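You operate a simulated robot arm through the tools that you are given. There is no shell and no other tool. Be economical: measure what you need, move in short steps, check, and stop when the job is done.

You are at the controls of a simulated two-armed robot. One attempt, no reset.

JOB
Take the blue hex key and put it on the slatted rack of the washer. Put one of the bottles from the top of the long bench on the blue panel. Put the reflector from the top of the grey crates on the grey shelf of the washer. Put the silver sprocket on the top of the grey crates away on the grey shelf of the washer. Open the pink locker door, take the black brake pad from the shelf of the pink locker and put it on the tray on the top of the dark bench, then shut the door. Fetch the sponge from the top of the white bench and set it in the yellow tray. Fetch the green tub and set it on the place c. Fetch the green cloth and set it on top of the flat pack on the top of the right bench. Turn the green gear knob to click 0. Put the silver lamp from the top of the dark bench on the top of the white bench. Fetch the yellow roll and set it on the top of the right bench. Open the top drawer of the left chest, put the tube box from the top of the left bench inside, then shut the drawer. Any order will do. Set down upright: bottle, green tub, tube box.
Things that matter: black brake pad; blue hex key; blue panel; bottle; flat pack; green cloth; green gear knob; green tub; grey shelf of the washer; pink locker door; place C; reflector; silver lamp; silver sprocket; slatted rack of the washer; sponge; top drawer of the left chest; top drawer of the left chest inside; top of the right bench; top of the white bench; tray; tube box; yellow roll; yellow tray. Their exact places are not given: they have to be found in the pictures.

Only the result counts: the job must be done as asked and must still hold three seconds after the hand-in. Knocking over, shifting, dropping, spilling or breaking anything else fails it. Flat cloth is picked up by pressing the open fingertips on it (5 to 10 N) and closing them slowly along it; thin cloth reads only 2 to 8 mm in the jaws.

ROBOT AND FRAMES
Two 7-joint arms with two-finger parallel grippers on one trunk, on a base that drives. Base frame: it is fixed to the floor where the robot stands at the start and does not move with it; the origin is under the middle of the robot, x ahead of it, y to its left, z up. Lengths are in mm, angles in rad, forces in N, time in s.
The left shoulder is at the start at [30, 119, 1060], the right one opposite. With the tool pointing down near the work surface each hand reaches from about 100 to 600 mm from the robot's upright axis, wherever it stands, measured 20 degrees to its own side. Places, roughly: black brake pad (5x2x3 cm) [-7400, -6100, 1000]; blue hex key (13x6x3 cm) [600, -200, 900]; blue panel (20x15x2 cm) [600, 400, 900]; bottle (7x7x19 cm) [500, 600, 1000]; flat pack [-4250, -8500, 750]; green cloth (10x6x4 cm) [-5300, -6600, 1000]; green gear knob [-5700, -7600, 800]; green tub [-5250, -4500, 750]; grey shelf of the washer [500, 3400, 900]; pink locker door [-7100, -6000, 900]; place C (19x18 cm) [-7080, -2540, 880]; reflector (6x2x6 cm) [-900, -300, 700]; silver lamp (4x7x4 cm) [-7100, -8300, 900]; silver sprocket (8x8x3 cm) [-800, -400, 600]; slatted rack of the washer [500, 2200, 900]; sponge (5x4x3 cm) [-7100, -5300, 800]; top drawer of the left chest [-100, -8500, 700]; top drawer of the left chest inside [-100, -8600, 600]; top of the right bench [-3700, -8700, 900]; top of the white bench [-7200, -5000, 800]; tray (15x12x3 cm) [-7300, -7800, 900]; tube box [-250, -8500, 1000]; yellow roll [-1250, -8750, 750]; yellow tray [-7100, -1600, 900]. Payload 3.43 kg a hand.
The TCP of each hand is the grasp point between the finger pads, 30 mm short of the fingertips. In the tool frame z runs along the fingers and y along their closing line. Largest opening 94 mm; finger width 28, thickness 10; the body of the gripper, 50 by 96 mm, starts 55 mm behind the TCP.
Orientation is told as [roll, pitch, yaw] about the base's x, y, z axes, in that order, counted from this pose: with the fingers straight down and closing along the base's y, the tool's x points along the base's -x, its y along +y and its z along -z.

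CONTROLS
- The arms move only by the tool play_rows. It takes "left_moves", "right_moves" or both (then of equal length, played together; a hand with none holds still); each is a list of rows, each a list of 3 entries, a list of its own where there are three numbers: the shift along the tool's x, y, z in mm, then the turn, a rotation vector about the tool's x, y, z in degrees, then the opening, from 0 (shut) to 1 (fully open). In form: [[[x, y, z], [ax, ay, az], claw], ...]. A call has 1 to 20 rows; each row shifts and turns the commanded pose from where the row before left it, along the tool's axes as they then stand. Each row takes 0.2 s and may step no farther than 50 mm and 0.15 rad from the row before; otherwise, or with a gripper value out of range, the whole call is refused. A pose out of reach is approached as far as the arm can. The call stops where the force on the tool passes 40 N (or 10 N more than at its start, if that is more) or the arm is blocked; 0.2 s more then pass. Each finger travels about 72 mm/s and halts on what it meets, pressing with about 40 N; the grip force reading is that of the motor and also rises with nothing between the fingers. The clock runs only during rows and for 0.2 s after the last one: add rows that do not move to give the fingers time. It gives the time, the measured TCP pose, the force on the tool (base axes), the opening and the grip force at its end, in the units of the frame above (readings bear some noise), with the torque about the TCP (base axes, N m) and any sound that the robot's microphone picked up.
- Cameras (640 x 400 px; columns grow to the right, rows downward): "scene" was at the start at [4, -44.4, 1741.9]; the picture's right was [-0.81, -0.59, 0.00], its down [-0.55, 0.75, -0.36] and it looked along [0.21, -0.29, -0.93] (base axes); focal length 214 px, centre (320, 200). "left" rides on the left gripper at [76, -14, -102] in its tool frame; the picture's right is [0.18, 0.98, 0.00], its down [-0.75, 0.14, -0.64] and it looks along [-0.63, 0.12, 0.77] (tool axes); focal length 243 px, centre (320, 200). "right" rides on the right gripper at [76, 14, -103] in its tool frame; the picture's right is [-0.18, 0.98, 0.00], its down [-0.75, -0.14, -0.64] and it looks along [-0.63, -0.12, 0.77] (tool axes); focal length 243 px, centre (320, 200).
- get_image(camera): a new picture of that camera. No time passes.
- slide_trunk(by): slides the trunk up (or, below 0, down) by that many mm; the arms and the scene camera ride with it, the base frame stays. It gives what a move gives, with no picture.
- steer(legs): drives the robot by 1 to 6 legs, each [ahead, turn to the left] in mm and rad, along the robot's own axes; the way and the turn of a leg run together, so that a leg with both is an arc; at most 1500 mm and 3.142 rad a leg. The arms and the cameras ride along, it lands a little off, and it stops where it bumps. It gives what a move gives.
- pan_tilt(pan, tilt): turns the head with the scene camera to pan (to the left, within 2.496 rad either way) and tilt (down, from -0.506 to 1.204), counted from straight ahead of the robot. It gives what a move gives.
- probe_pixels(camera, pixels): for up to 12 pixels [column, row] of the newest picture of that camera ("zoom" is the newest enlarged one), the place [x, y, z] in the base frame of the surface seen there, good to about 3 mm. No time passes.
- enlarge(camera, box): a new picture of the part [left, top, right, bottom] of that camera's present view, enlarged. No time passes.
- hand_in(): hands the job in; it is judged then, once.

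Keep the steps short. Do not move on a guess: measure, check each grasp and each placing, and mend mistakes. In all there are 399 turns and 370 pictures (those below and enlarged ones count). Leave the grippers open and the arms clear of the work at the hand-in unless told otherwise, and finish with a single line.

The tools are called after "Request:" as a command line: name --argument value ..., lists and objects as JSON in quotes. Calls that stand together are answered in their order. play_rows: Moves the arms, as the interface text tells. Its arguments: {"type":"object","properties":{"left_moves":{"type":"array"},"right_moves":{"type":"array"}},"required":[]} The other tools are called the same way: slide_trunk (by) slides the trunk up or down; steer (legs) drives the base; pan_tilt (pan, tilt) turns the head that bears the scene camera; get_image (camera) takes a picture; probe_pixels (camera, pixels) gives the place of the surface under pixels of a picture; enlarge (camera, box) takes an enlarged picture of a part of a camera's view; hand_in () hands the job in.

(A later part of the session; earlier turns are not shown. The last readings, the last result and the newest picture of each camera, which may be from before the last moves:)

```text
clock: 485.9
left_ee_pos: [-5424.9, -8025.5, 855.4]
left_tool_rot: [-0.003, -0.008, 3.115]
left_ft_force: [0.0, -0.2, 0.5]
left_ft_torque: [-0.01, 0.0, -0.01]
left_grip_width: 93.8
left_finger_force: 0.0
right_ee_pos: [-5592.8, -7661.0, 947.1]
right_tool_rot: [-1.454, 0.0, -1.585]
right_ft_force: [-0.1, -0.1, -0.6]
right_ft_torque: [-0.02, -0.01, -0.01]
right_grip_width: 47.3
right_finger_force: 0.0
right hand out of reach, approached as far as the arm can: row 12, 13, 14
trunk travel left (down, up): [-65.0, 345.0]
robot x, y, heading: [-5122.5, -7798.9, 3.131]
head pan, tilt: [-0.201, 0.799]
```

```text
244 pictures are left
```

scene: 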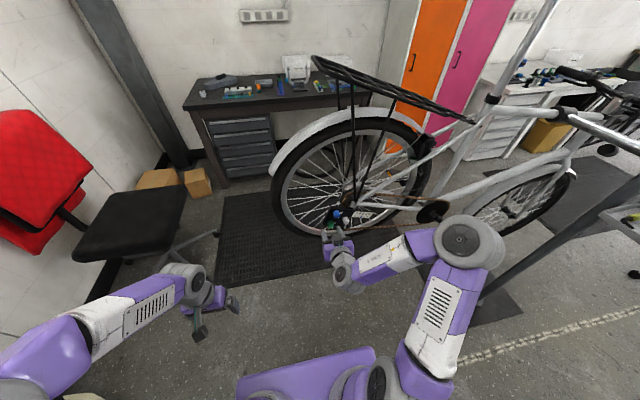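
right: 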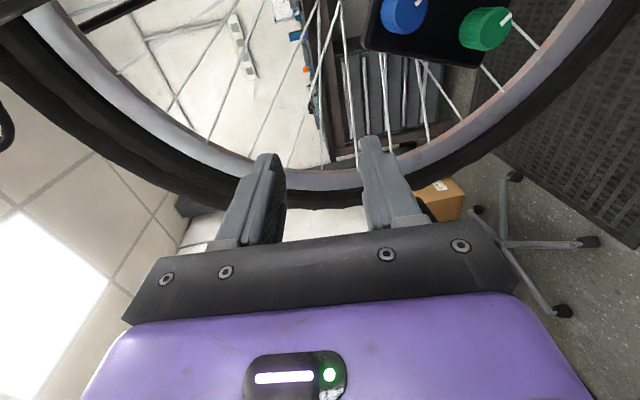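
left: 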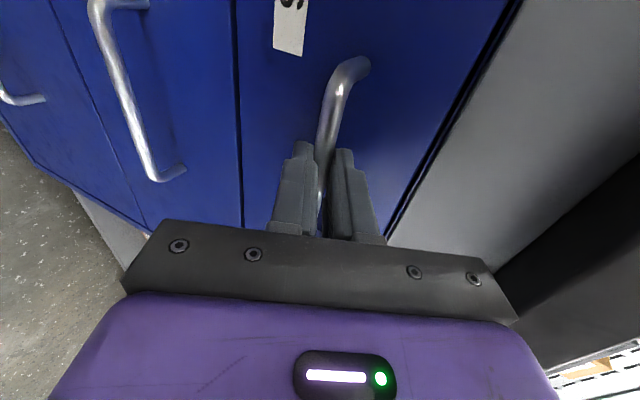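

Raise the trunk 160 mm so the wrist can be below the shoulder, then lower the hand in front of the knob.

Request:
slide_trunk --by 160

Request:
play_rows --right_moves '[[[7.9, 39, 7.3], [0, 0, 0], 0.5], [[7.9, 39, 7.3], [0, 0, 0], 0.5], [[7.9, 39, 7.3], [0, 0, 0], 0.5], [[7.9, 39, 7.3], [0, 0, 0], 0.5], [[7.9, 39, 7.3], [0, 0, 0], 0.5], [[7.9, 39, 7.3], [0, 0, 0], 0.5], [[7.9, 39, 7.3], [0, 0, 0], 0.5], [[7.9, 39, 7.3], [0, 0, 0], 0.5], [[0, 0, 0], [0, 0, 0], 0.5]]'

Request:
get_image --camera "right"

```text
clock: 487.7
left_ee_pos: [-5424.5, -8025.9, 1016.5]
left_tool_rot: [-0.003, -0.006, 3.113]
left_ft_force: [0.2, 0.5, 0.6]
left_ft_torque: [-0.01, 0.01, -0.04]
left_grip_width: 94.2
left_finger_force: 0.0
right_ee_pos: [-5594.8, -7662.2, 1106.2]
right_tool_rot: [-1.454, 0.003, -1.586]
right_ft_force: [-0.3, 0.4, 0.8]
right_ft_torque: [-0.03, -0.01, 0.01]
right_grip_width: 47.1
right_finger_force: 0.1
trunk travel left (down, up): [-225.0, 185.0]
robot x, y, heading: [-5120.3, -7797.1, 3.125]
head pan, tilt: [-0.201, 0.799]
```

```text
clock: 489.7
left_ee_pos: [-5424.8, -8025.9, 1016.6]
left_tool_rot: [-0.004, -0.008, 3.113]
left_ft_force: [-0.5, 0.7, 0.6]
left_ft_torque: [-0.02, -0.01, 0.01]
left_grip_width: 94.1
left_finger_force: 0.0
right_ee_pos: [-5593.2, -7661.4, 1105.5]
right_tool_rot: [-1.453, 0.003, -1.586]
right_ft_force: [-0.5, 0.9, 0.2]
right_ft_torque: [0.03, 0.0, -0.03]
right_grip_width: 47.2
right_finger_force: 0.0
right hand out of reach, approached as far as the arm can: row 1, 2, 3, 4, 5, 6, 7, 8
trunk travel left (down, up): [-225.0, 185.0]
robot x, y, heading: [-5119.8, -7794.8, 3.13]
head pan, tilt: [-0.201, 0.799]
```

```text
243 pictures are left
```

right: 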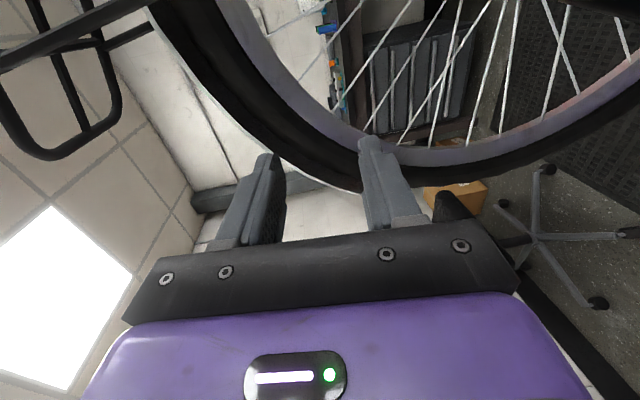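

Request:
play_rows --right_moves '[[[0, 0, 0], [-8, 0, 0], 0.5], [[0, 0, 0], [-8, 0, 0], 0.5], [[0, 0, 0], [-8, 0, 0], 0.5], [[0, 0, 0], [-8, 0, 0], 0.5], [[0, 0, 0], [-8, 0, 0], 0.5], [[7.9, 25, 30], [0, 0, 0], 0.5], [[7.9, 25, 30], [0, 0, 0], 0.5], [[7.9, 25, 30], [0, 0, 0], 0.5], [[7.9, 25, 30], [0, 0, 0], 0.5], [[7.9, 25, 30], [0, 0, 0], 0.5], [[7.9, 25, 30], [0, 0, 0], 0.5], [[7.9, 25, 30], [0, 0, 0], 0.5], [[7.9, 25, 30], [0, 0, 0], 0.5], [[0, 0, 0], [8, 0, 0], 0.5], [[0, 0, 0], [8, 0, 0], 0.5], [[0, 0, 0], [8, 0, 0], 0.5], [[0, 0, 0], [8, 0, 0], 0.5], [[0, 0, 0], [8, 0, 0], 0.5], [[0, 0, 0], [0, 0, 0], 0.5]]'

Request:
get_image --camera "right"

```text
clock: 493.7
left_ee_pos: [-5424.9, -8025.5, 1016.5]
left_tool_rot: [-0.003, -0.008, 3.112]
left_ft_force: [0.0, 0.1, 0.3]
left_ft_torque: [0.04, -0.03, -0.02]
left_grip_width: 94.1
left_finger_force: 0.1
right_ee_pos: [-5613.0, -7596.0, 789.8]
right_tool_rot: [-0.756, 0.003, -1.584]
right_ft_force: [0.1, 0.8, -0.8]
right_ft_torque: [0.02, -0.03, -0.06]
right_grip_width: 46.9
right_finger_force: 0.0
right hand out of reach, approached as far as the arm can: row 14, 15, 16, 17, 18
trunk travel left (down, up): [-225.0, 185.0]
robot x, y, heading: [-5119.1, -7796.8, 3.131]
head pan, tilt: [-0.201, 0.799]
```

```text
242 pictures are left
```

right: 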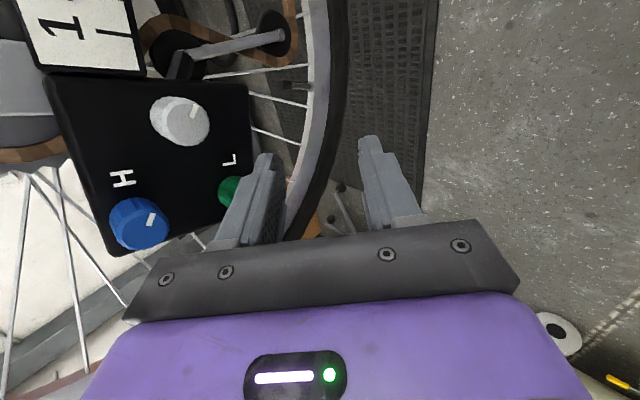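

Request:
steer --legs '[[-150, 0]]'

Request:
slide_trunk --by -160

Request:
play_rows --right_moves '[[[0, -33, -5.7], [0, 0, 0], 0.5], [[0, -33, -5.7], [0, 0, 0], 0.5], [[0, -33, -5.7], [0, 0, 0], 0.5], [[0, -33, -5.7], [0, 0, 0], 0.5], [[0, -33, -5.7], [0, 0, 0], 0.5], [[0, -33, -5.7], [0, 0, 0], 0.5], [[0, 0, 0], [8, 0, 0], 0.5], [[0, 0, 0], [8, 0, 0], 0.5], [[0, 0, 0], [8, 0, 0], 0.5], [[0, 0, 0], [8, 0, 0], 0.5], [[0, 0, 0], [8, 0, 0], 0.5], [[0, 0, 0], [7, 0, 0], 0.5], [[0, 0, 0], [0, 0, 0], 0.5]]'

Request:
get_image --camera "right"

```text
clock: 495.1
left_ee_pos: [-5273.4, -8026.8, 1017.1]
left_tool_rot: [-0.003, -0.009, 3.112]
left_ft_force: [0.5, -0.4, -0.5]
left_ft_torque: [-0.02, 0.03, 0.03]
left_grip_width: 94.0
left_finger_force: 0.1
right_ee_pos: [-5461.5, -7598.5, 790.1]
right_tool_rot: [-0.756, 0.004, -1.587]
right_ft_force: [-0.4, 0.6, 0.9]
right_ft_torque: [0.01, -0.05, -0.02]
right_grip_width: 47.2
right_finger_force: 0.2
trunk travel left (down, up): [-225.0, 185.0]
robot x, y, heading: [-4968.3, -7796.8, 3.127]
head pan, tilt: [-0.201, 0.799]
```

```text
clock: 496.9
left_ee_pos: [-5273.9, -8026.6, 856.9]
left_tool_rot: [-0.004, -0.006, 3.113]
left_ft_force: [-1.1, -0.1, 0.0]
left_ft_torque: [0.01, -0.01, 0.0]
left_grip_width: 94.0
left_finger_force: 0.1
right_ee_pos: [-5462.5, -7596.8, 629.3]
right_tool_rot: [-0.757, 0.004, -1.587]
right_ft_force: [-0.2, -0.2, -0.2]
right_ft_torque: [0.03, 0.01, -0.01]
right_grip_width: 47.2
right_finger_force: 0.0
trunk travel left (down, up): [-65.0, 345.0]
robot x, y, heading: [-4967.5, -7800.7, 3.124]
head pan, tilt: [-0.201, 0.799]
```

```text
clock: 499.7
left_ee_pos: [-5274.5, -8027.3, 855.7]
left_tool_rot: [-0.002, -0.007, 3.112]
left_ft_force: [0.5, 0.0, -0.3]
left_ft_torque: [0.01, 0.01, 0.03]
left_grip_width: 94.2
left_finger_force: 0.1
right_ee_pos: [-5582.3, -7596.0, 791.0]
right_tool_rot: [-1.105, 0.004, -1.586]
right_ft_force: [0.7, -0.6, -0.3]
right_ft_torque: [0.02, 0.0, -0.03]
right_grip_width: 47.0
right_finger_force: 0.1
right hand out of reach, approached as far as the arm can: row 9, 10, 11, 12
trunk travel left (down, up): [-65.0, 345.0]
robot x, y, heading: [-4963.7, -7799.6, 3.126]
head pan, tilt: [-0.201, 0.799]
```

```text
241 pictures are left
```

right: 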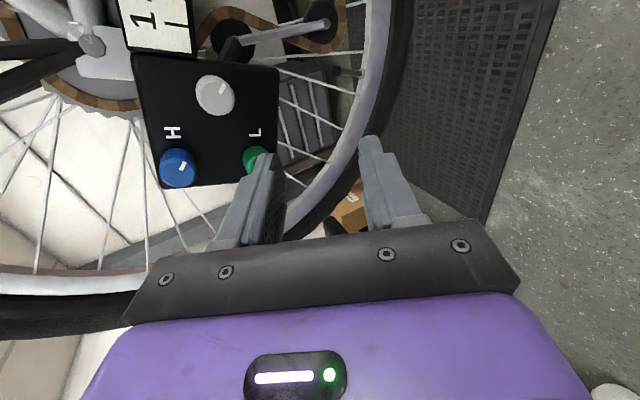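

Request:
probe_pixels --camera "right" --pixels '[[252, 160], [262, 152], [248, 168], [270, 90], [140, 70], [270, 170], [178, 168], [215, 95]]'

Request:
enlarge --camera "right" --box '[120, 0, 300, 200]'

```text
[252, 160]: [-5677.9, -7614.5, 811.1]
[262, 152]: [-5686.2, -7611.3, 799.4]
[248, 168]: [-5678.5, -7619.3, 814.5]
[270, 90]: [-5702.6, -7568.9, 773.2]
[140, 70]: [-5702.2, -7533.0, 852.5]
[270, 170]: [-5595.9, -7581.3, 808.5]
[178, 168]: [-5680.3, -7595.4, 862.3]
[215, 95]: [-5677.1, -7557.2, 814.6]
```

```text
2.00 times, centred on (210, 100) of right
```

zoom: 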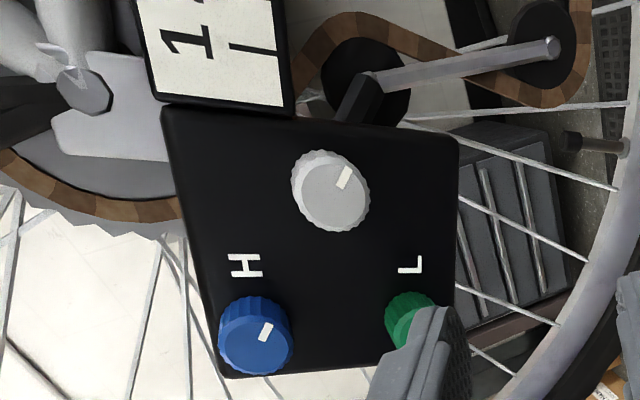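

Request:
steer --legs '[[-90, 0]]'

Request:
play_rows --right_moves '[[[0, -15, 30], [0, 0, 0], 0.5], [[0, -10, 30], [8, 0, 0], 0.5], [[0, 0, 20], [8, 0, 0], 0.5], [[0, 0, 0], [8, 0, 0], 0.5], [[0, 0, 0], [0, 0, 0], 0.5]]'

Request:
get_image --camera "right"

```text
clock: 500.8
left_ee_pos: [-5185.8, -8028.1, 856.5]
left_tool_rot: [-0.003, -0.008, 3.109]
left_ft_force: [0.5, 0.7, 0.2]
left_ft_torque: [0.03, -0.03, -0.01]
left_grip_width: 93.8
left_finger_force: 0.0
right_ee_pos: [-5492.7, -7596.6, 789.6]
right_tool_rot: [-1.106, 0.004, -1.588]
right_ft_force: [0.5, -0.2, 0.0]
right_ft_torque: [0.01, -0.01, -0.02]
right_grip_width: 47.1
right_finger_force: 0.2
trunk travel left (down, up): [-65.0, 345.0]
robot x, y, heading: [-4880.5, -7800.1, 3.129]
head pan, tilt: [-0.201, 0.799]
```

```text
clock: 502.0
left_ee_pos: [-5185.3, -8028.7, 856.7]
left_tool_rot: [-0.003, -0.007, 3.109]
left_ft_force: [-0.4, 0.9, 0.3]
left_ft_torque: [-0.02, -0.01, 0.02]
left_grip_width: 94.2
left_finger_force: 0.0
right_ee_pos: [-5537.1, -7594.7, 785.7]
right_tool_rot: [-1.15, 0.004, -1.59]
right_ft_force: [-0.1, -0.2, -0.4]
right_ft_torque: [-0.01, -0.01, 0.02]
right_grip_width: 47.0
right_finger_force: 0.0
right hand out of reach, approached as far as the arm can: row 2, 3, 4
trunk travel left (down, up): [-65.0, 345.0]
robot x, y, heading: [-4881.1, -7800.6, 3.126]
head pan, tilt: [-0.201, 0.799]
```

```text
239 pictures are left
```

right: 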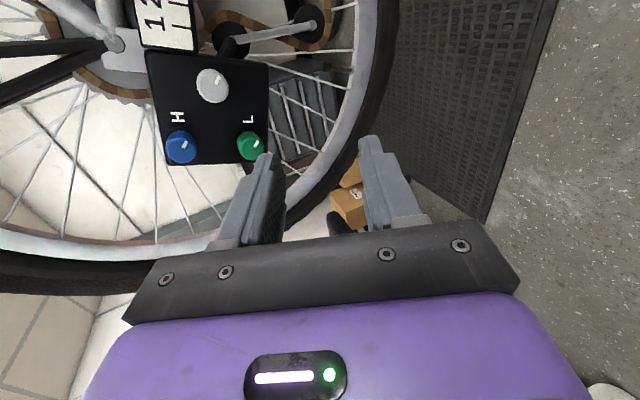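

Request:
probe_pixels --camera "right" --pixels '[[249, 145], [238, 147], [262, 150], [250, 133], [252, 158], [180, 147], [212, 85]]'

Request:
play_rows --right_moves '[[[0, -12, 27], [0, 0, 0], 0.5], [[0, -12, 27], [0, 0, 0], 0.5], [[0, 0, 0], [5, 0, 0], 0.5], [[0, 0, 0], [5, 0, 0], 0.5], [[0, 0, 0], [5, 0, 0], 0.5], [[0, 0, 0], [5, 0, 0], 0.5], [[0, 0, 0], [0, 0, 0], 0.5]]'

Request:
get_image --camera "scene"

```text
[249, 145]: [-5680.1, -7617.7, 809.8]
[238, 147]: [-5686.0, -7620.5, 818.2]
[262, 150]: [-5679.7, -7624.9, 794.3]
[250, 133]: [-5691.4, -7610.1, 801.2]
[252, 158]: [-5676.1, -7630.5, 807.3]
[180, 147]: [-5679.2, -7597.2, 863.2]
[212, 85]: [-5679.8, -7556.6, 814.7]
```

```text
clock: 503.6
left_ee_pos: [-5186.5, -8027.2, 856.1]
left_tool_rot: [-0.004, -0.006, 3.111]
left_ft_force: [0.9, 1.1, -0.6]
left_ft_torque: [-0.01, 0.04, -0.02]
left_grip_width: 94.0
left_finger_force: 0.1
right_ee_pos: [-5595.7, -7595.0, 788.8]
right_tool_rot: [-1.193, 0.005, -1.588]
right_ft_force: [0.3, -0.1, -0.1]
right_ft_torque: [0.04, 0.01, -0.01]
right_grip_width: 46.9
right_finger_force: 0.0
right hand out of reach, approached as far as the arm can: row 4, 5, 6
trunk travel left (down, up): [-65.0, 345.0]
robot x, y, heading: [-4881.1, -7796.9, 3.126]
head pan, tilt: [-0.201, 0.799]
```

```text
238 pictures are left
```

scene: 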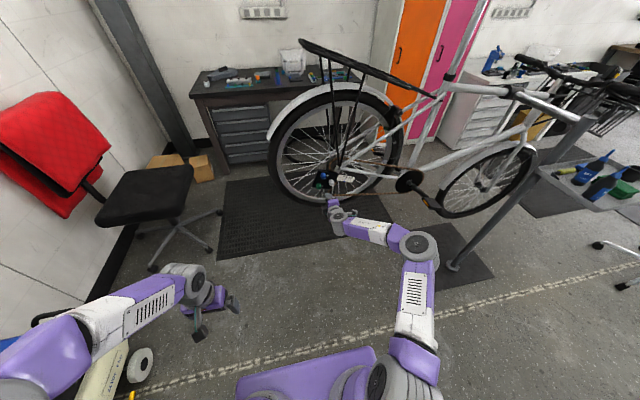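

Knob axis ≈ (y −7621, z 807), front x −5678. Lower the trunk 60 mm so the hand is higher relative to the shoulder, re-raise the hand and flatten it.

Request:
slide_trunk --by -62

Request:
play_rows --right_moves '[[[-8.7, -26, -10], [0, 0, 0], 0.5], [[-8.7, -26, -10], [0, 0, 0], 0.5], [[-8.7, -26, -10], [0, 0, 0], 0.5], [[0, 0, 0], [4, 0, 0], 0.5], [[0, 0, 0], [4, 0, 0], 0.5], [[0, 0, 0], [4, 0, 0], 0.5], [[0, 0, 0], [4, 0, 0], 0.5], [[0, 0, 0], [0, 0, 0], 0.5]]'

Request:
get_image --camera "right"

```text
clock: 504.6
left_ee_pos: [-5185.1, -8027.7, 794.6]
left_tool_rot: [-0.004, -0.006, 3.11]
left_ft_force: [-0.1, -0.6, 0.6]
left_ft_torque: [-0.03, 0.0, -0.03]
left_grip_width: 94.1
left_finger_force: 0.0
right_ee_pos: [-5596.3, -7595.9, 725.1]
right_tool_rot: [-1.194, 0.003, -1.587]
right_ft_force: [0.5, -0.5, 0.7]
right_ft_torque: [0.01, 0.04, -0.03]
right_grip_width: 47.1
right_finger_force: 0.0
trunk travel left (down, up): [-3.0, 407.0]
robot x, y, heading: [-4878.2, -7800.9, 3.128]
head pan, tilt: [-0.201, 0.799]
```

```text
clock: 506.4
left_ee_pos: [-5185.3, -8026.8, 793.9]
left_tool_rot: [-0.004, -0.006, 3.11]
left_ft_force: [0.5, -0.3, 0.0]
left_ft_torque: [0.01, 0.0, 0.01]
left_grip_width: 94.0
left_finger_force: 0.0
right_ee_pos: [-5596.0, -7626.4, 807.2]
right_tool_rot: [-1.285, 0.008, -1.552]
right_ft_force: [0.5, 0.1, -0.8]
right_ft_torque: [-0.03, -0.06, -0.02]
right_grip_width: 47.3
right_finger_force: 0.0
right hand out of reach, approached as far as the arm can: row 5, 6, 7
trunk travel left (down, up): [-3.0, 407.0]
robot x, y, heading: [-4882.3, -7799.0, 3.123]
head pan, tilt: [-0.201, 0.799]
```

```text
237 pictures are left
```

right: 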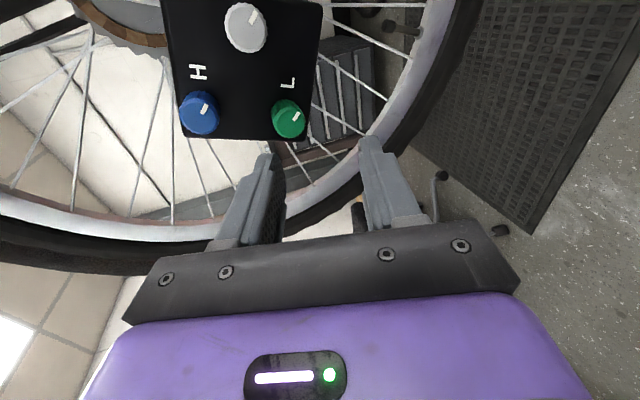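

Hand now 16° below horizontal. Advance so the fingertips straddle the green knob.

Request:
play_rows --right_moves '[[[1.7, -8.2, 20.8], [0, 0, 0], 0.5], [[1.7, -8.2, 20.8], [0, 0, 0], 0.5], [[1.0, -4.1, 10.4], [0, 0, 0], 0.5], [[0, 0, 0], [0, 0, 0], 0.5]]'

Request:
get_image --camera "right"

```text
clock: 507.4
left_ee_pos: [-5185.9, -8027.6, 795.2]
left_tool_rot: [-0.004, -0.006, 3.111]
left_ft_force: [0.8, 0.3, -0.4]
left_ft_torque: [-0.01, 0.01, 0.01]
left_grip_width: 94.0
left_finger_force: 0.0
right_ee_pos: [-5652.3, -7623.4, 811.8]
right_tool_rot: [-1.284, 0.006, -1.556]
right_ft_force: [-0.3, -0.4, 0.4]
right_ft_torque: [0.03, 0.02, 0.02]
right_grip_width: 47.2
right_finger_force: 0.1
trunk travel left (down, up): [-3.0, 407.0]
robot x, y, heading: [-4880.3, -7798.4, 3.123]
head pan, tilt: [-0.201, 0.799]
```

```text
236 pictures are left
```

right: 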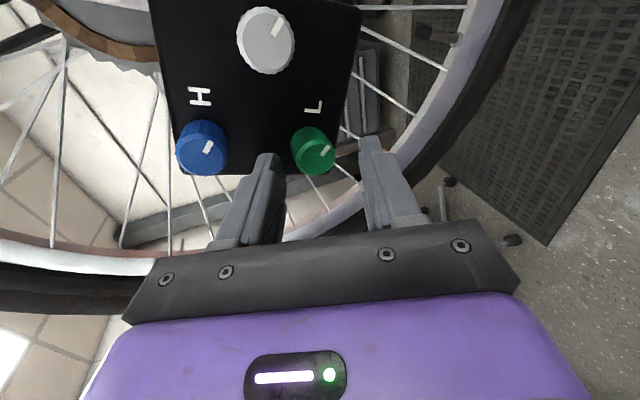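

Request:
probe_pixels --camera "right" --pixels '[[318, 155], [298, 152], [334, 158], [318, 172], [312, 132], [326, 150]]'

Request:
enlarge --camera "right" --box '[180, 0, 380, 200]'

```text
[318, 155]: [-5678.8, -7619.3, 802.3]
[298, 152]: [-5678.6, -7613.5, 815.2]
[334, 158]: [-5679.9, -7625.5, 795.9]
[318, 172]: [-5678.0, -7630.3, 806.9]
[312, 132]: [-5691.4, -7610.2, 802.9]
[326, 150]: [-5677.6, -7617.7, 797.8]
```

```text
2.00 times, centred on (280, 100) of right
```

zoom: 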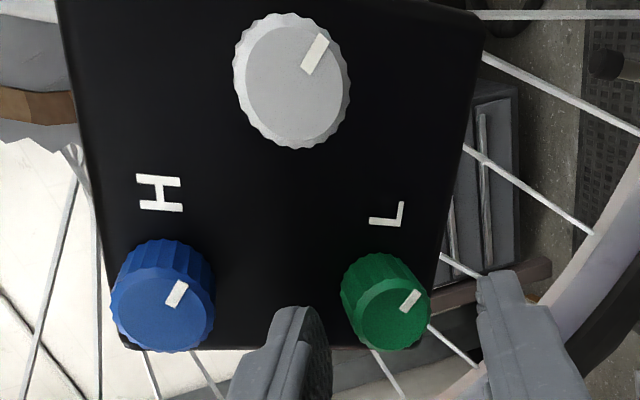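

Request:
play_rows --right_moves '[[[0.5, 3, 12], [0, 0, 0], 0.5], [[0, 0, 0], [0, 0, 0], 0.4], [[0, 0, 0], [0, 0, 0], 0.25], [[0, 0, 0], [0, 0, 0], 0.1], [[0, 0, 0], [0, 0, 0], 0.1], [[0, 0, 0], [0, 0, 0], 0.1]]'

Request:
enlarge --camera "right" --box '[180, 0, 480, 240]'

```text
clock: 508.8
left_ee_pos: [-5186.5, -8027.4, 794.9]
left_tool_rot: [-0.006, -0.007, 3.111]
left_ft_force: [-0.7, 0.1, 0.4]
left_ft_torque: [-0.02, 0.04, -0.02]
left_grip_width: 94.1
left_finger_force: 0.1
right_ee_pos: [-5663.7, -7623.6, 812.5]
right_tool_rot: [-1.296, 0.01, -1.557]
right_ft_force: [-21.6, -0.8, 28.5]
right_ft_torque: [0.07, 1.36, 0.01]
right_grip_width: 28.2
right_finger_force: 45.3
trunk travel left (down, up): [-3.0, 407.0]
robot x, y, heading: [-4879.9, -7798.9, 3.128]
head pan, tilt: [-0.201, 0.799]
```

```text
1.67 times, centred on (330, 120) of right
```

zoom: 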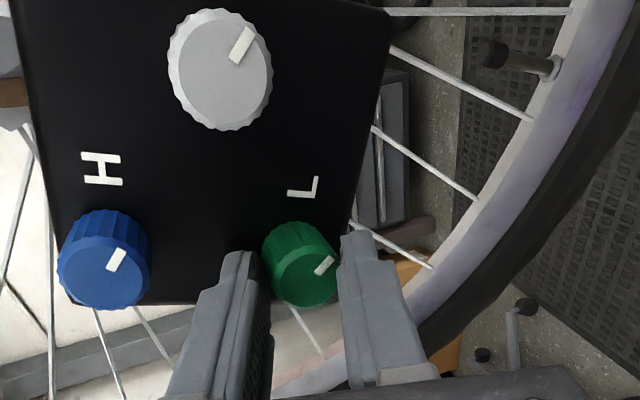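

Request:
play_rows --right_moves '[[[0, -3, 0], [0, 0, 0], 0.1], [[0, 0, 0], [0, 0, -5], 0.1], [[0, 0, 0], [0, 0, -5], 0.1], [[0, 0, 0], [0, 0, -5], 0.1], [[0, 0, 0], [0, 0, 0], 0.1]]'

Request:
enlarge --camera "right" --box '[180, 0, 480, 240]'

```text
clock: 510.0
left_ee_pos: [-5183.2, -8028.1, 795.5]
left_tool_rot: [-0.005, -0.01, 3.111]
left_ft_force: [-0.6, 0.0, 0.1]
left_ft_torque: [-0.03, 0.03, -0.03]
left_grip_width: 93.9
left_finger_force: 0.0
right_ee_pos: [-5662.6, -7622.0, 812.4]
right_tool_rot: [-1.282, 0.261, -1.482]
right_ft_force: [2.7, -3.0, 24.4]
right_ft_torque: [-0.02, 1.62, -1.07]
right_grip_width: 27.6
right_finger_force: 44.9
trunk travel left (down, up): [-3.0, 407.0]
robot x, y, heading: [-4883.8, -7797.9, 3.125]
head pan, tilt: [-0.201, 0.799]
```

```text
1.67 times, centred on (330, 120) of right
```

zoom: 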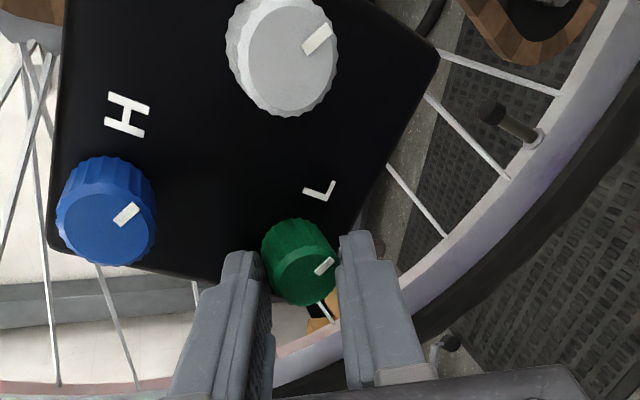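

Request:
play_rows --right_moves '[[[0, -2, 0], [0, 0, -5], 0.1], [[0, 0, 0], [0, 0, -5], 0.1], [[0, 0, 0], [0, 0, -5], 0.1], [[0, 0, 0], [0, 0, -5], 0.1], [[0, 0, 0], [0, 0, 0], 0.1]]'

Request:
enlarge --camera "right" --box '[180, 0, 480, 240]'

```text
clock: 511.2
left_ee_pos: [-5184.0, -8027.9, 795.5]
left_tool_rot: [-0.003, -0.01, 3.109]
left_ft_force: [-1.0, 0.5, 0.4]
left_ft_torque: [0.0, -0.03, 0.04]
left_grip_width: 93.8
left_finger_force: 0.0
right_ee_pos: [-5663.3, -7623.5, 809.7]
right_tool_rot: [-1.229, 0.592, -1.361]
right_ft_force: [13.3, 1.1, 17.1]
right_ft_torque: [0.01, 1.28, -0.62]
right_grip_width: 26.7
right_finger_force: 44.7
trunk travel left (down, up): [-3.0, 407.0]
robot x, y, heading: [-4879.3, -7800.1, 3.127]
head pan, tilt: [-0.201, 0.799]
```

```text
1.67 times, centred on (330, 120) of right
```

zoom: 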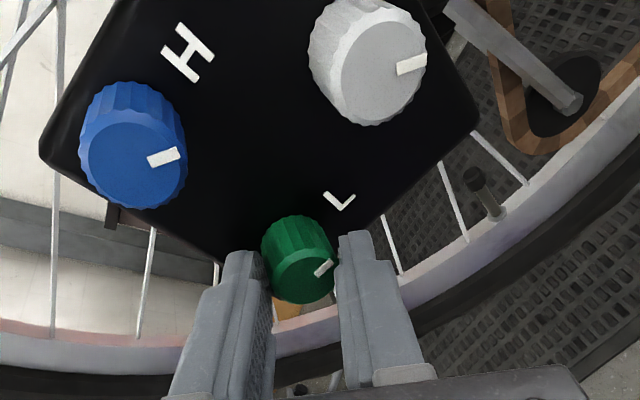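

Request:
play_rows --right_moves '[[[0, 0, 0], [0, 0, -6], 0.1], [[0, 0, 0], [0, 0, -6], 0.1], [[0, 0, 0], [0, 0, -6], 0.1], [[0, 0, 0], [0, 0, -6], 0.1], [[0, 0, 0], [0, 0, 0], 0.1], [[0, 0, 0], [0, 0, 0], 0.1]]'

Request:
enlarge --camera "right" --box '[180, 0, 480, 240]'

Request:
enlarge --camera "scene" --box '[300, 150, 380, 210]'

```text
clock: 512.6
left_ee_pos: [-5184.0, -8027.6, 795.9]
left_tool_rot: [-0.003, -0.01, 3.11]
left_ft_force: [-0.3, 1.2, 0.6]
left_ft_torque: [0.0, 0.01, -0.01]
left_grip_width: 93.9
left_finger_force: 0.0
right_ee_pos: [-5662.2, -7623.8, 810.4]
right_tool_rot: [-1.047, 0.974, -1.112]
right_ft_force: [7.3, 1.5, 7.6]
right_ft_torque: [0.03, 0.99, 0.21]
right_grip_width: 25.8
right_finger_force: 45.2
trunk travel left (down, up): [-3.0, 407.0]
robot x, y, heading: [-4879.6, -7797.4, 3.125]
head pan, tilt: [-0.201, 0.799]
```

```text
1.67 times, centred on (330, 120) of right
```

zoom: 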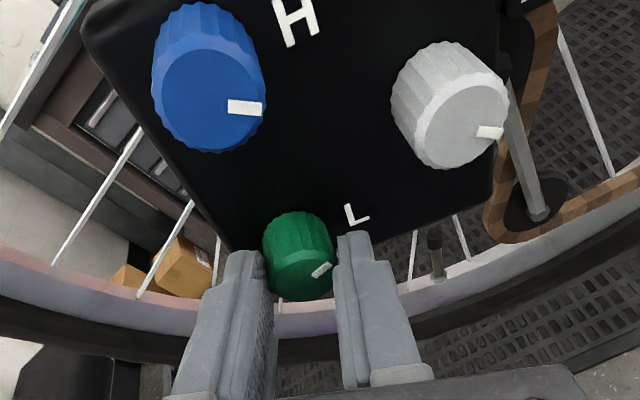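

```text
6.67 times, centred on (340, 180) of scene
```

zoom: 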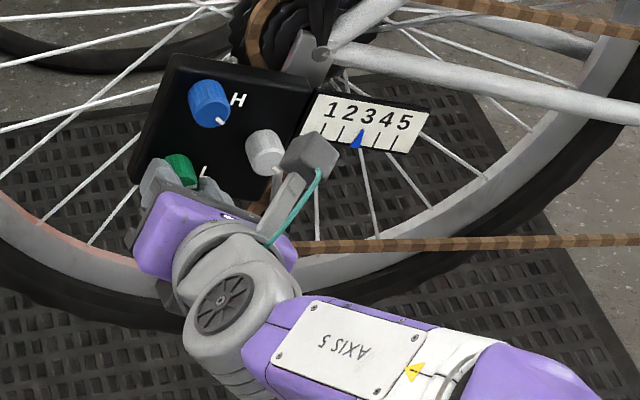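

No click reported yet. I release the knob, turn the hand back and look at where its pointer is now.

Request:
play_rows --right_moves '[[[0, 0, 0], [0, 0, 0], 0.3], [[0, 0, 0], [0, 0, 0], 0.5], [[0, 0, -15], [0, 0, 0], 0.5], [[0, 0, -15], [0, 0, 8], 0.5], [[0, 0, 0], [0, 0, 8], 0.5], [[0, 0, 0], [0, 0, 8], 0.5], [[0, 0, 0], [0, 0, 8], 0.5], [[0, 0, 0], [0, 0, 8], 0.5], [[0, 0, 0], [0, 0, 8], 0.5], [[0, 0, 0], [0, 0, 8], 0.5], [[0, 0, 0], [0, 0, 3], 0.5], [[0, 0, 0], [0, 0, 0], 0.5]]'

Request:
enlarge --camera "right" --box '[180, 0, 380, 200]'

```text
clock: 515.2
left_ee_pos: [-5186.0, -8027.8, 795.0]
left_tool_rot: [-0.002, -0.005, 3.111]
left_ft_force: [-0.2, 0.5, -0.4]
left_ft_torque: [0.0, 0.02, 0.04]
left_grip_width: 94.1
left_finger_force: 0.0
right_ee_pos: [-5634.7, -7623.9, 817.0]
right_tool_rot: [-1.287, 0.005, -1.556]
right_ft_force: [0.9, 0.4, 0.1]
right_ft_torque: [0.0, 0.01, 0.02]
right_grip_width: 47.2
right_finger_force: 0.0
trunk travel left (down, up): [-3.0, 407.0]
robot x, y, heading: [-4878.1, -7800.5, 3.128]
head pan, tilt: [-0.201, 0.799]
```

```text
2.00 times, centred on (280, 100) of right
```

zoom: 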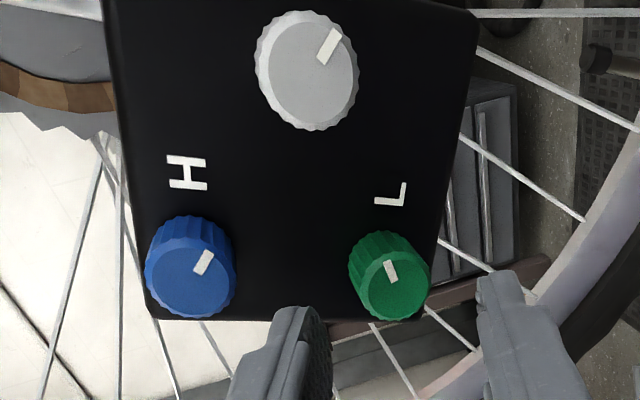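

Pointer moved about 55° (now near 3 o'clock) with no click sound. Re-grip and turn further the same way, watching for sounds.

Request:
play_rows --right_moves '[[[0, 0, 15], [0, 0, 0], 0.5], [[0, -3, 13], [0, 0, 0], 0.5], [[0, 0, 0], [0, 0, 0], 0.3], [[0, 0, 0], [0, 0, 0], 0.1], [[0, 0, 0], [0, 0, 0], 0.1], [[0, -1, 0], [0, 0, -6], 0.1], [[0, -1, 0], [0, 0, -6], 0.1], [[0, 0, 0], [0, 0, -6], 0.1], [[0, 0, 0], [0, 0, -6], 0.1], [[0, 0, 0], [0, 0, -6], 0.1], [[0, 0, 0], [0, 0, -6], 0.1], [[0, 0, 0], [0, 0, -6], 0.1], [[0, 0, 0], [0, 0, -6], 0.1], [[0, 0, 0], [0, 0, -6], 0.1], [[0, 0, 0], [0, 0, -6], 0.1], [[0, 0, 0], [0, 0, 0], 0.1]]'

Request:
enlarge --camera "right" --box '[180, 0, 480, 240]'

```text
clock: 518.6
left_ee_pos: [-5186.9, -8027.3, 795.0]
left_tool_rot: [-0.003, -0.007, 3.11]
left_ft_force: [0.0, 0.0, 0.3]
left_ft_torque: [0.0, -0.02, 0.01]
left_grip_width: 94.0
left_finger_force: 0.0
right_ee_pos: [-5664.4, -7622.1, 813.0]
right_tool_rot: [-1.031, 0.988, -1.094]
right_ft_force: [14.4, 7.7, -17.6]
right_ft_torque: [-0.34, 0.05, 0.13]
right_grip_width: 25.7
right_finger_force: 44.7
trunk travel left (down, up): [-3.0, 407.0]
robot x, y, heading: [-4879.1, -7797.8, 3.122]
head pan, tilt: [-0.201, 0.799]
```

```text
1.67 times, centred on (330, 120) of right
```

zoom: 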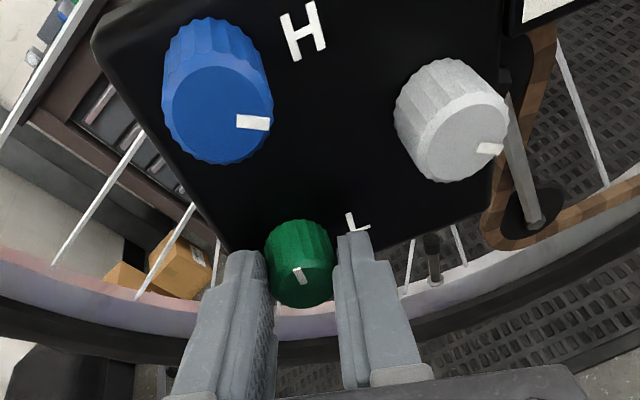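

Request:
enlarge --camera "scene" --box '[310, 155, 370, 195]'

```text
10.00 times, centred on (340, 175) of scene
```

zoom: 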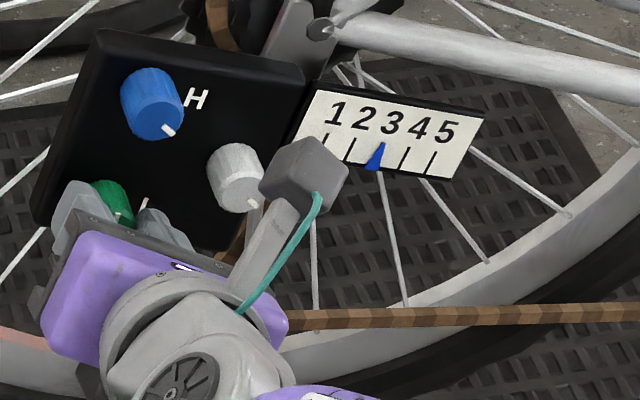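

Request:
play_rows --right_moves '[[[0, 0, 0], [0, 0, 4], 0.1], [[0, 0, 0], [0, 0, 4], 0.1], [[0, 0, 0], [0, 0, 4], 0.1], [[0, 0, 0], [0, 0, 4], 0.1], [[0, 0, 0], [0, 0, 4], 0.1], [[0, 0, 0], [0, 0, 4], 0.1], [[0, 0, 0], [0, 0, 4], 0.1], [[0, 0, 0], [0, 0, 4], 0.1], [[0, 0, 0], [0, 0, 4], 0.1], [[0, 0, 0], [0, 0, 4], 0.1], [[0, 0, 0], [0, 0, 4], 0.1], [[0, 0, 0], [0, 0, 4], 0.1], [[0, 0, 0], [0, 0, 4], 0.1], [[0, 0, 0], [0, 0, 4], 0.1], [[0, 0, 0], [0, 0, 4], 0.1], [[0, 0, 0], [0, 0, 0], 0.1]]'

Request:
enlarge --camera "scene" --box '[310, 155, 370, 195]'

```text
clock: 522.0
left_ee_pos: [-5186.0, -8026.4, 794.6]
left_tool_rot: [-0.003, -0.006, 3.11]
left_ft_force: [0.2, 0.2, 0.4]
left_ft_torque: [0.0, -0.02, 0.02]
left_grip_width: 94.0
left_finger_force: 0.0
right_ee_pos: [-5663.5, -7622.0, 811.8]
right_tool_rot: [-1.286, 0.005, -1.558]
right_ft_force: [12.3, 10.7, -15.1]
right_ft_torque: [0.06, -0.09, 0.53]
right_grip_width: 28.4
right_finger_force: 45.3
trunk travel left (down, up): [-3.0, 407.0]
robot x, y, heading: [-4882.8, -7797.2, 3.128]
head pan, tilt: [-0.201, 0.799]
```

```text
10.00 times, centred on (340, 175) of scene
```

zoom: 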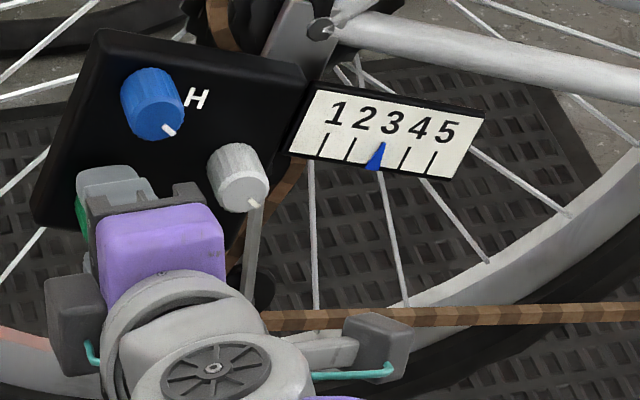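

Request:
play_rows --right_moves '[[[0, 0, 0], [0, 0, 5], 0.1], [[0, 0, 0], [0, 0, 5], 0.1], [[0, 0, 0], [0, 0, 5], 0.1], [[0, 0, 0], [0, 0, 5], 0.1], [[0, 0, 0], [0, 0, 5], 0.1], [[0, 0, 0], [0, 0, 5], 0.1], [[0, 0, 0], [0, 0, 5], 0.1], [[0, 0, 0], [0, 0, 5], 0.1], [[0, 0, 0], [0, 0, 5], 0.1], [[0, 0, 0], [0, 0, 5], 0.1], [[0, 0, 0], [0, 0, 5], 0.1], [[0, 0, 0], [0, 0, 5], 0.1], [[0, 0, 0], [0, 0, 5], 0.1], [[0, 0, 0], [0, 0, 5], 0.1], [[0, 0, 0], [0, 0, 5], 0.1], [[0, 0, 0], [0, 0, 0], 0.1]]'

Request:
enlarge --camera "right" --box '[180, 0, 480, 240]'

```text
clock: 525.4
left_ee_pos: [-5185.9, -8026.8, 794.4]
left_tool_rot: [-0.004, -0.006, 3.11]
left_ft_force: [0.4, 0.8, 0.1]
left_ft_torque: [0.01, 0.01, -0.02]
left_grip_width: 93.9
left_finger_force: 0.1
right_ee_pos: [-5663.1, -7623.0, 814.8]
right_tool_rot: [-0.741, -1.186, -2.348]
right_ft_force: [-1.4, 2.2, 2.0]
right_ft_torque: [0.02, 0.69, -0.41]
right_grip_width: 25.5
right_finger_force: 45.4
trunk travel left (down, up): [-3.0, 407.0]
robot x, y, heading: [-4882.4, -7799.3, 3.13]
head pan, tilt: [-0.201, 0.799]
```

```text
1.67 times, centred on (330, 120) of right
```

zoom: 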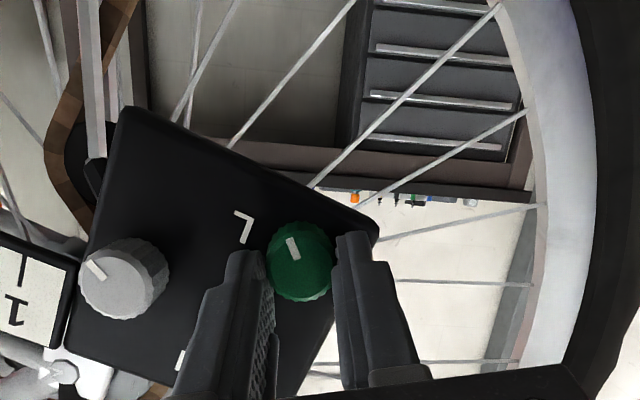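

Request:
play_rows --right_moves '[[[0, 0, 0], [0, 0, 0], 0.3], [[0, 0, 0], [0, 0, 0], 0.5], [[0, 0, -20], [0, 0, 0], 0.5], [[0, 0, -30], [0, 0, -8], 0.5], [[0, 0, 0], [0, 0, -8], 0.5], [[0, 0, 0], [0, 0, -8], 0.5], [[0, 0, 0], [0, 0, -8], 0.5], [[0, 0, 0], [0, 0, -8], 0.5], [[0, 0, 0], [0, 0, -8], 0.5], [[0, 0, 0], [0, 0, -8], 0.5], [[0, 0, 0], [0, 0, -8], 0.5], [[0, 0, 0], [0, 0, -8], 0.5], [[0, 0, 0], [0, 0, -3], 0.5], [[0, 0, 0], [0, 0, 0], 0.5]]'

Request:
enlarge --camera "right" --box '[180, 0, 380, 200]'

Request:
enlarge --camera "scene" --box '[310, 155, 370, 195]'

```text
clock: 528.4
left_ee_pos: [-5186.3, -8027.6, 794.5]
left_tool_rot: [-0.002, -0.007, 3.11]
left_ft_force: [-1.1, 0.0, 0.2]
left_ft_torque: [0.01, -0.03, -0.02]
left_grip_width: 94.0
left_finger_force: 0.0
right_ee_pos: [-5615.8, -7623.8, 827.3]
right_tool_rot: [-1.287, 0.007, -1.552]
right_ft_force: [0.9, 0.1, -0.8]
right_ft_torque: [-0.02, -0.01, 0.0]
right_grip_width: 47.2
right_finger_force: 0.1
trunk travel left (down, up): [-3.0, 407.0]
robot x, y, heading: [-4880.7, -7798.4, 3.123]
head pan, tilt: [-0.201, 0.799]
```

```text
2.00 times, centred on (280, 100) of right
```

zoom: 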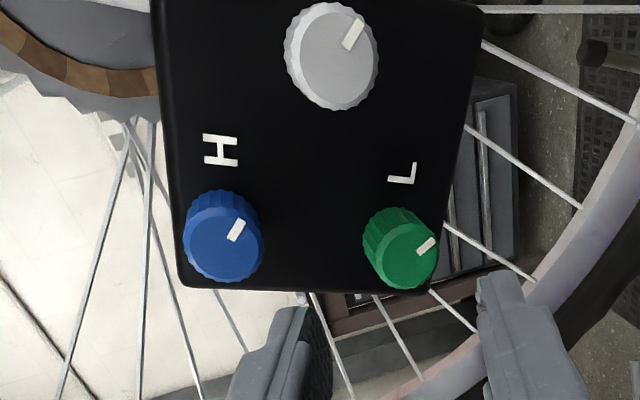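

```text
10.00 times, centred on (340, 175) of scene
```

zoom: 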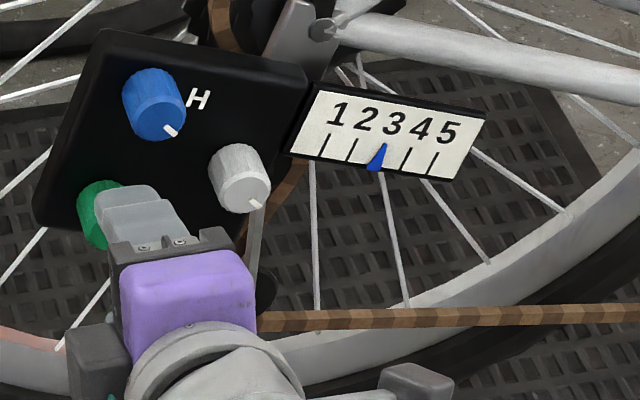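

Request:
play_rows --right_moves '[[[0, 0, 20], [0, 0, 0], 0.5], [[0, 0, 15], [0, 0, 0], 0.5], [[0, 0, 13.5], [0, 0, 0], 0.5], [[0, 0, 0], [0, 0, 0], 0.3], [[0, 0, 0], [0, 0, 0], 0.1], [[0, 0, 0], [0, 0, 0], 0.0], [[0, 0, 0], [0, 0, 5], 0.0], [[0, 0, 0], [0, 0, 5], 0.0], [[0, 0, 0], [0, 0, 5], 0.0], [[0, 0, 0], [0, 0, 5], 0.0], [[0, 0, 0], [0, 0, 5], 0.0], [[0, 0, 0], [0, 0, 5], 0.0], [[0, 0, 0], [0, 0, 5], 0.0], [[0, 0, 0], [0, 0, 5], 0.0], [[0, 0, 0], [0, 0, 0], 0.0]]'

Request:
enlarge --camera "right" --box '[180, 0, 480, 240]'

```text
clock: 531.6
left_ee_pos: [-5186.0, -8027.6, 793.2]
left_tool_rot: [-0.005, -0.009, 3.11]
left_ft_force: [-0.1, 0.3, -0.3]
left_ft_torque: [-0.04, 0.03, 0.03]
left_grip_width: 94.0
left_finger_force: 0.0
right_ee_pos: [-5661.6, -7624.3, 814.7]
right_tool_rot: [-1.208, -0.66, -1.784]
right_ft_force: [15.0, -6.1, -10.4]
right_ft_torque: [-0.08, 0.42, 0.55]
right_grip_width: 26.8
right_finger_force: 45.4
trunk travel left (down, up): [-3.0, 407.0]
robot x, y, heading: [-4878.2, -7802.0, 3.123]
head pan, tilt: [-0.201, 0.799]
```

```text
1.67 times, centred on (330, 120) of right
```

zoom: 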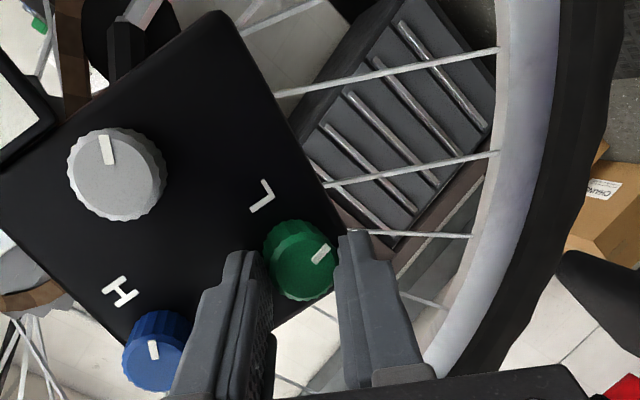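

Request:
play_rows --right_moves '[[[0, 0, 0], [0, 0, 0], 0.3], [[0, 0, 0], [0, 0, 0], 0.5], [[0, 0, -20], [0, 0, 0], 0.5], [[0, 0, -30], [0, 0, -8], 0.5], [[0, 0, 0], [0, 0, -8], 0.5], [[0, 0, 0], [0, 0, -8], 0.5], [[0, 0, 0], [0, 0, -8], 0.5], [[0, 0, 0], [0, 0, -8], 0.5], [[0, 0, 0], [0, 0, 0], 0.5]]'

Request:
enlarge --camera "right" --box '[180, 0, 380, 200]'

```text
clock: 533.6
left_ee_pos: [-5186.2, -8027.3, 793.7]
left_tool_rot: [-0.004, -0.007, 3.111]
left_ft_force: [0.2, -0.5, 0.5]
left_ft_torque: [0.01, 0.03, 0.02]
left_grip_width: 94.1
left_finger_force: 0.0
right_ee_pos: [-5616.3, -7622.5, 829.0]
right_tool_rot: [-1.288, 0.008, -1.554]
right_ft_force: [0.4, 0.5, -1.3]
right_ft_torque: [-0.01, 0.0, 0.04]
right_grip_width: 47.0
right_finger_force: 0.1
trunk travel left (down, up): [-3.0, 407.0]
robot x, y, heading: [-4881.3, -7802.1, 3.122]
head pan, tilt: [-0.201, 0.799]
```

```text
2.00 times, centred on (280, 100) of right
```

zoom: 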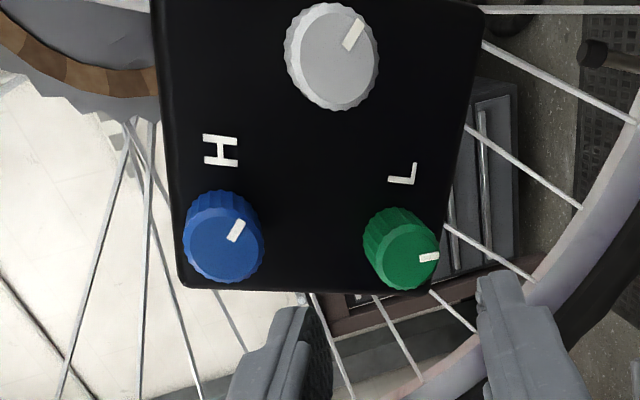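

Request:
enlarge --camera "scene" --box '[334, 160, 364, 180]'

```text
16.00 times, centred on (349, 170) of scene
```

zoom: 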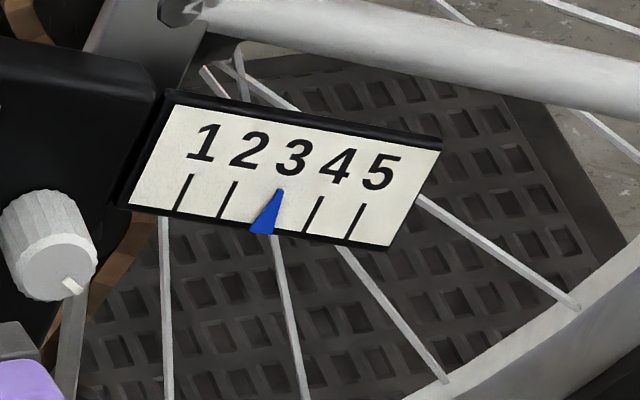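

Request:
enlarge --camera "right" --box '[295, 100, 345, 150]'

Request:
enlarge --camera "right" --box '[206, 94, 256, 144]'

Request:
enlarge --camera "right" --box '[262, 4, 312, 54]'

```text
8.00 times, centred on (320, 125) of right
```

zoom: 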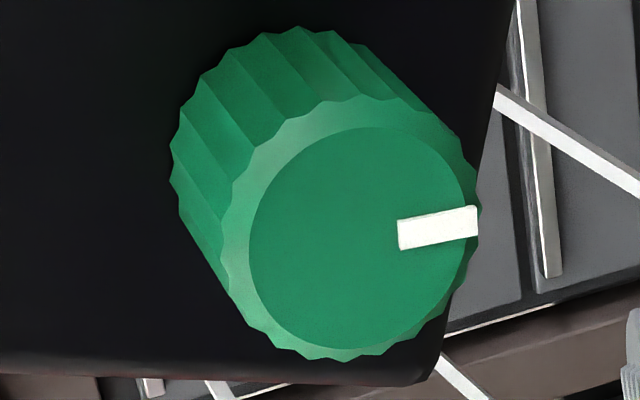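

```text
8.00 times, centred on (231, 119) of right
```

zoom: 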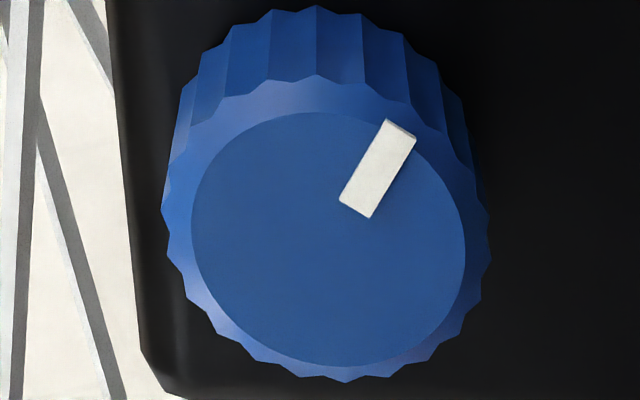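

```text
8.00 times, centred on (287, 29) of right
```

zoom: 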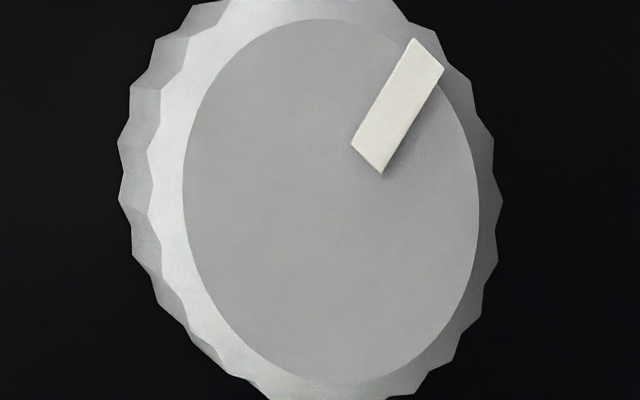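

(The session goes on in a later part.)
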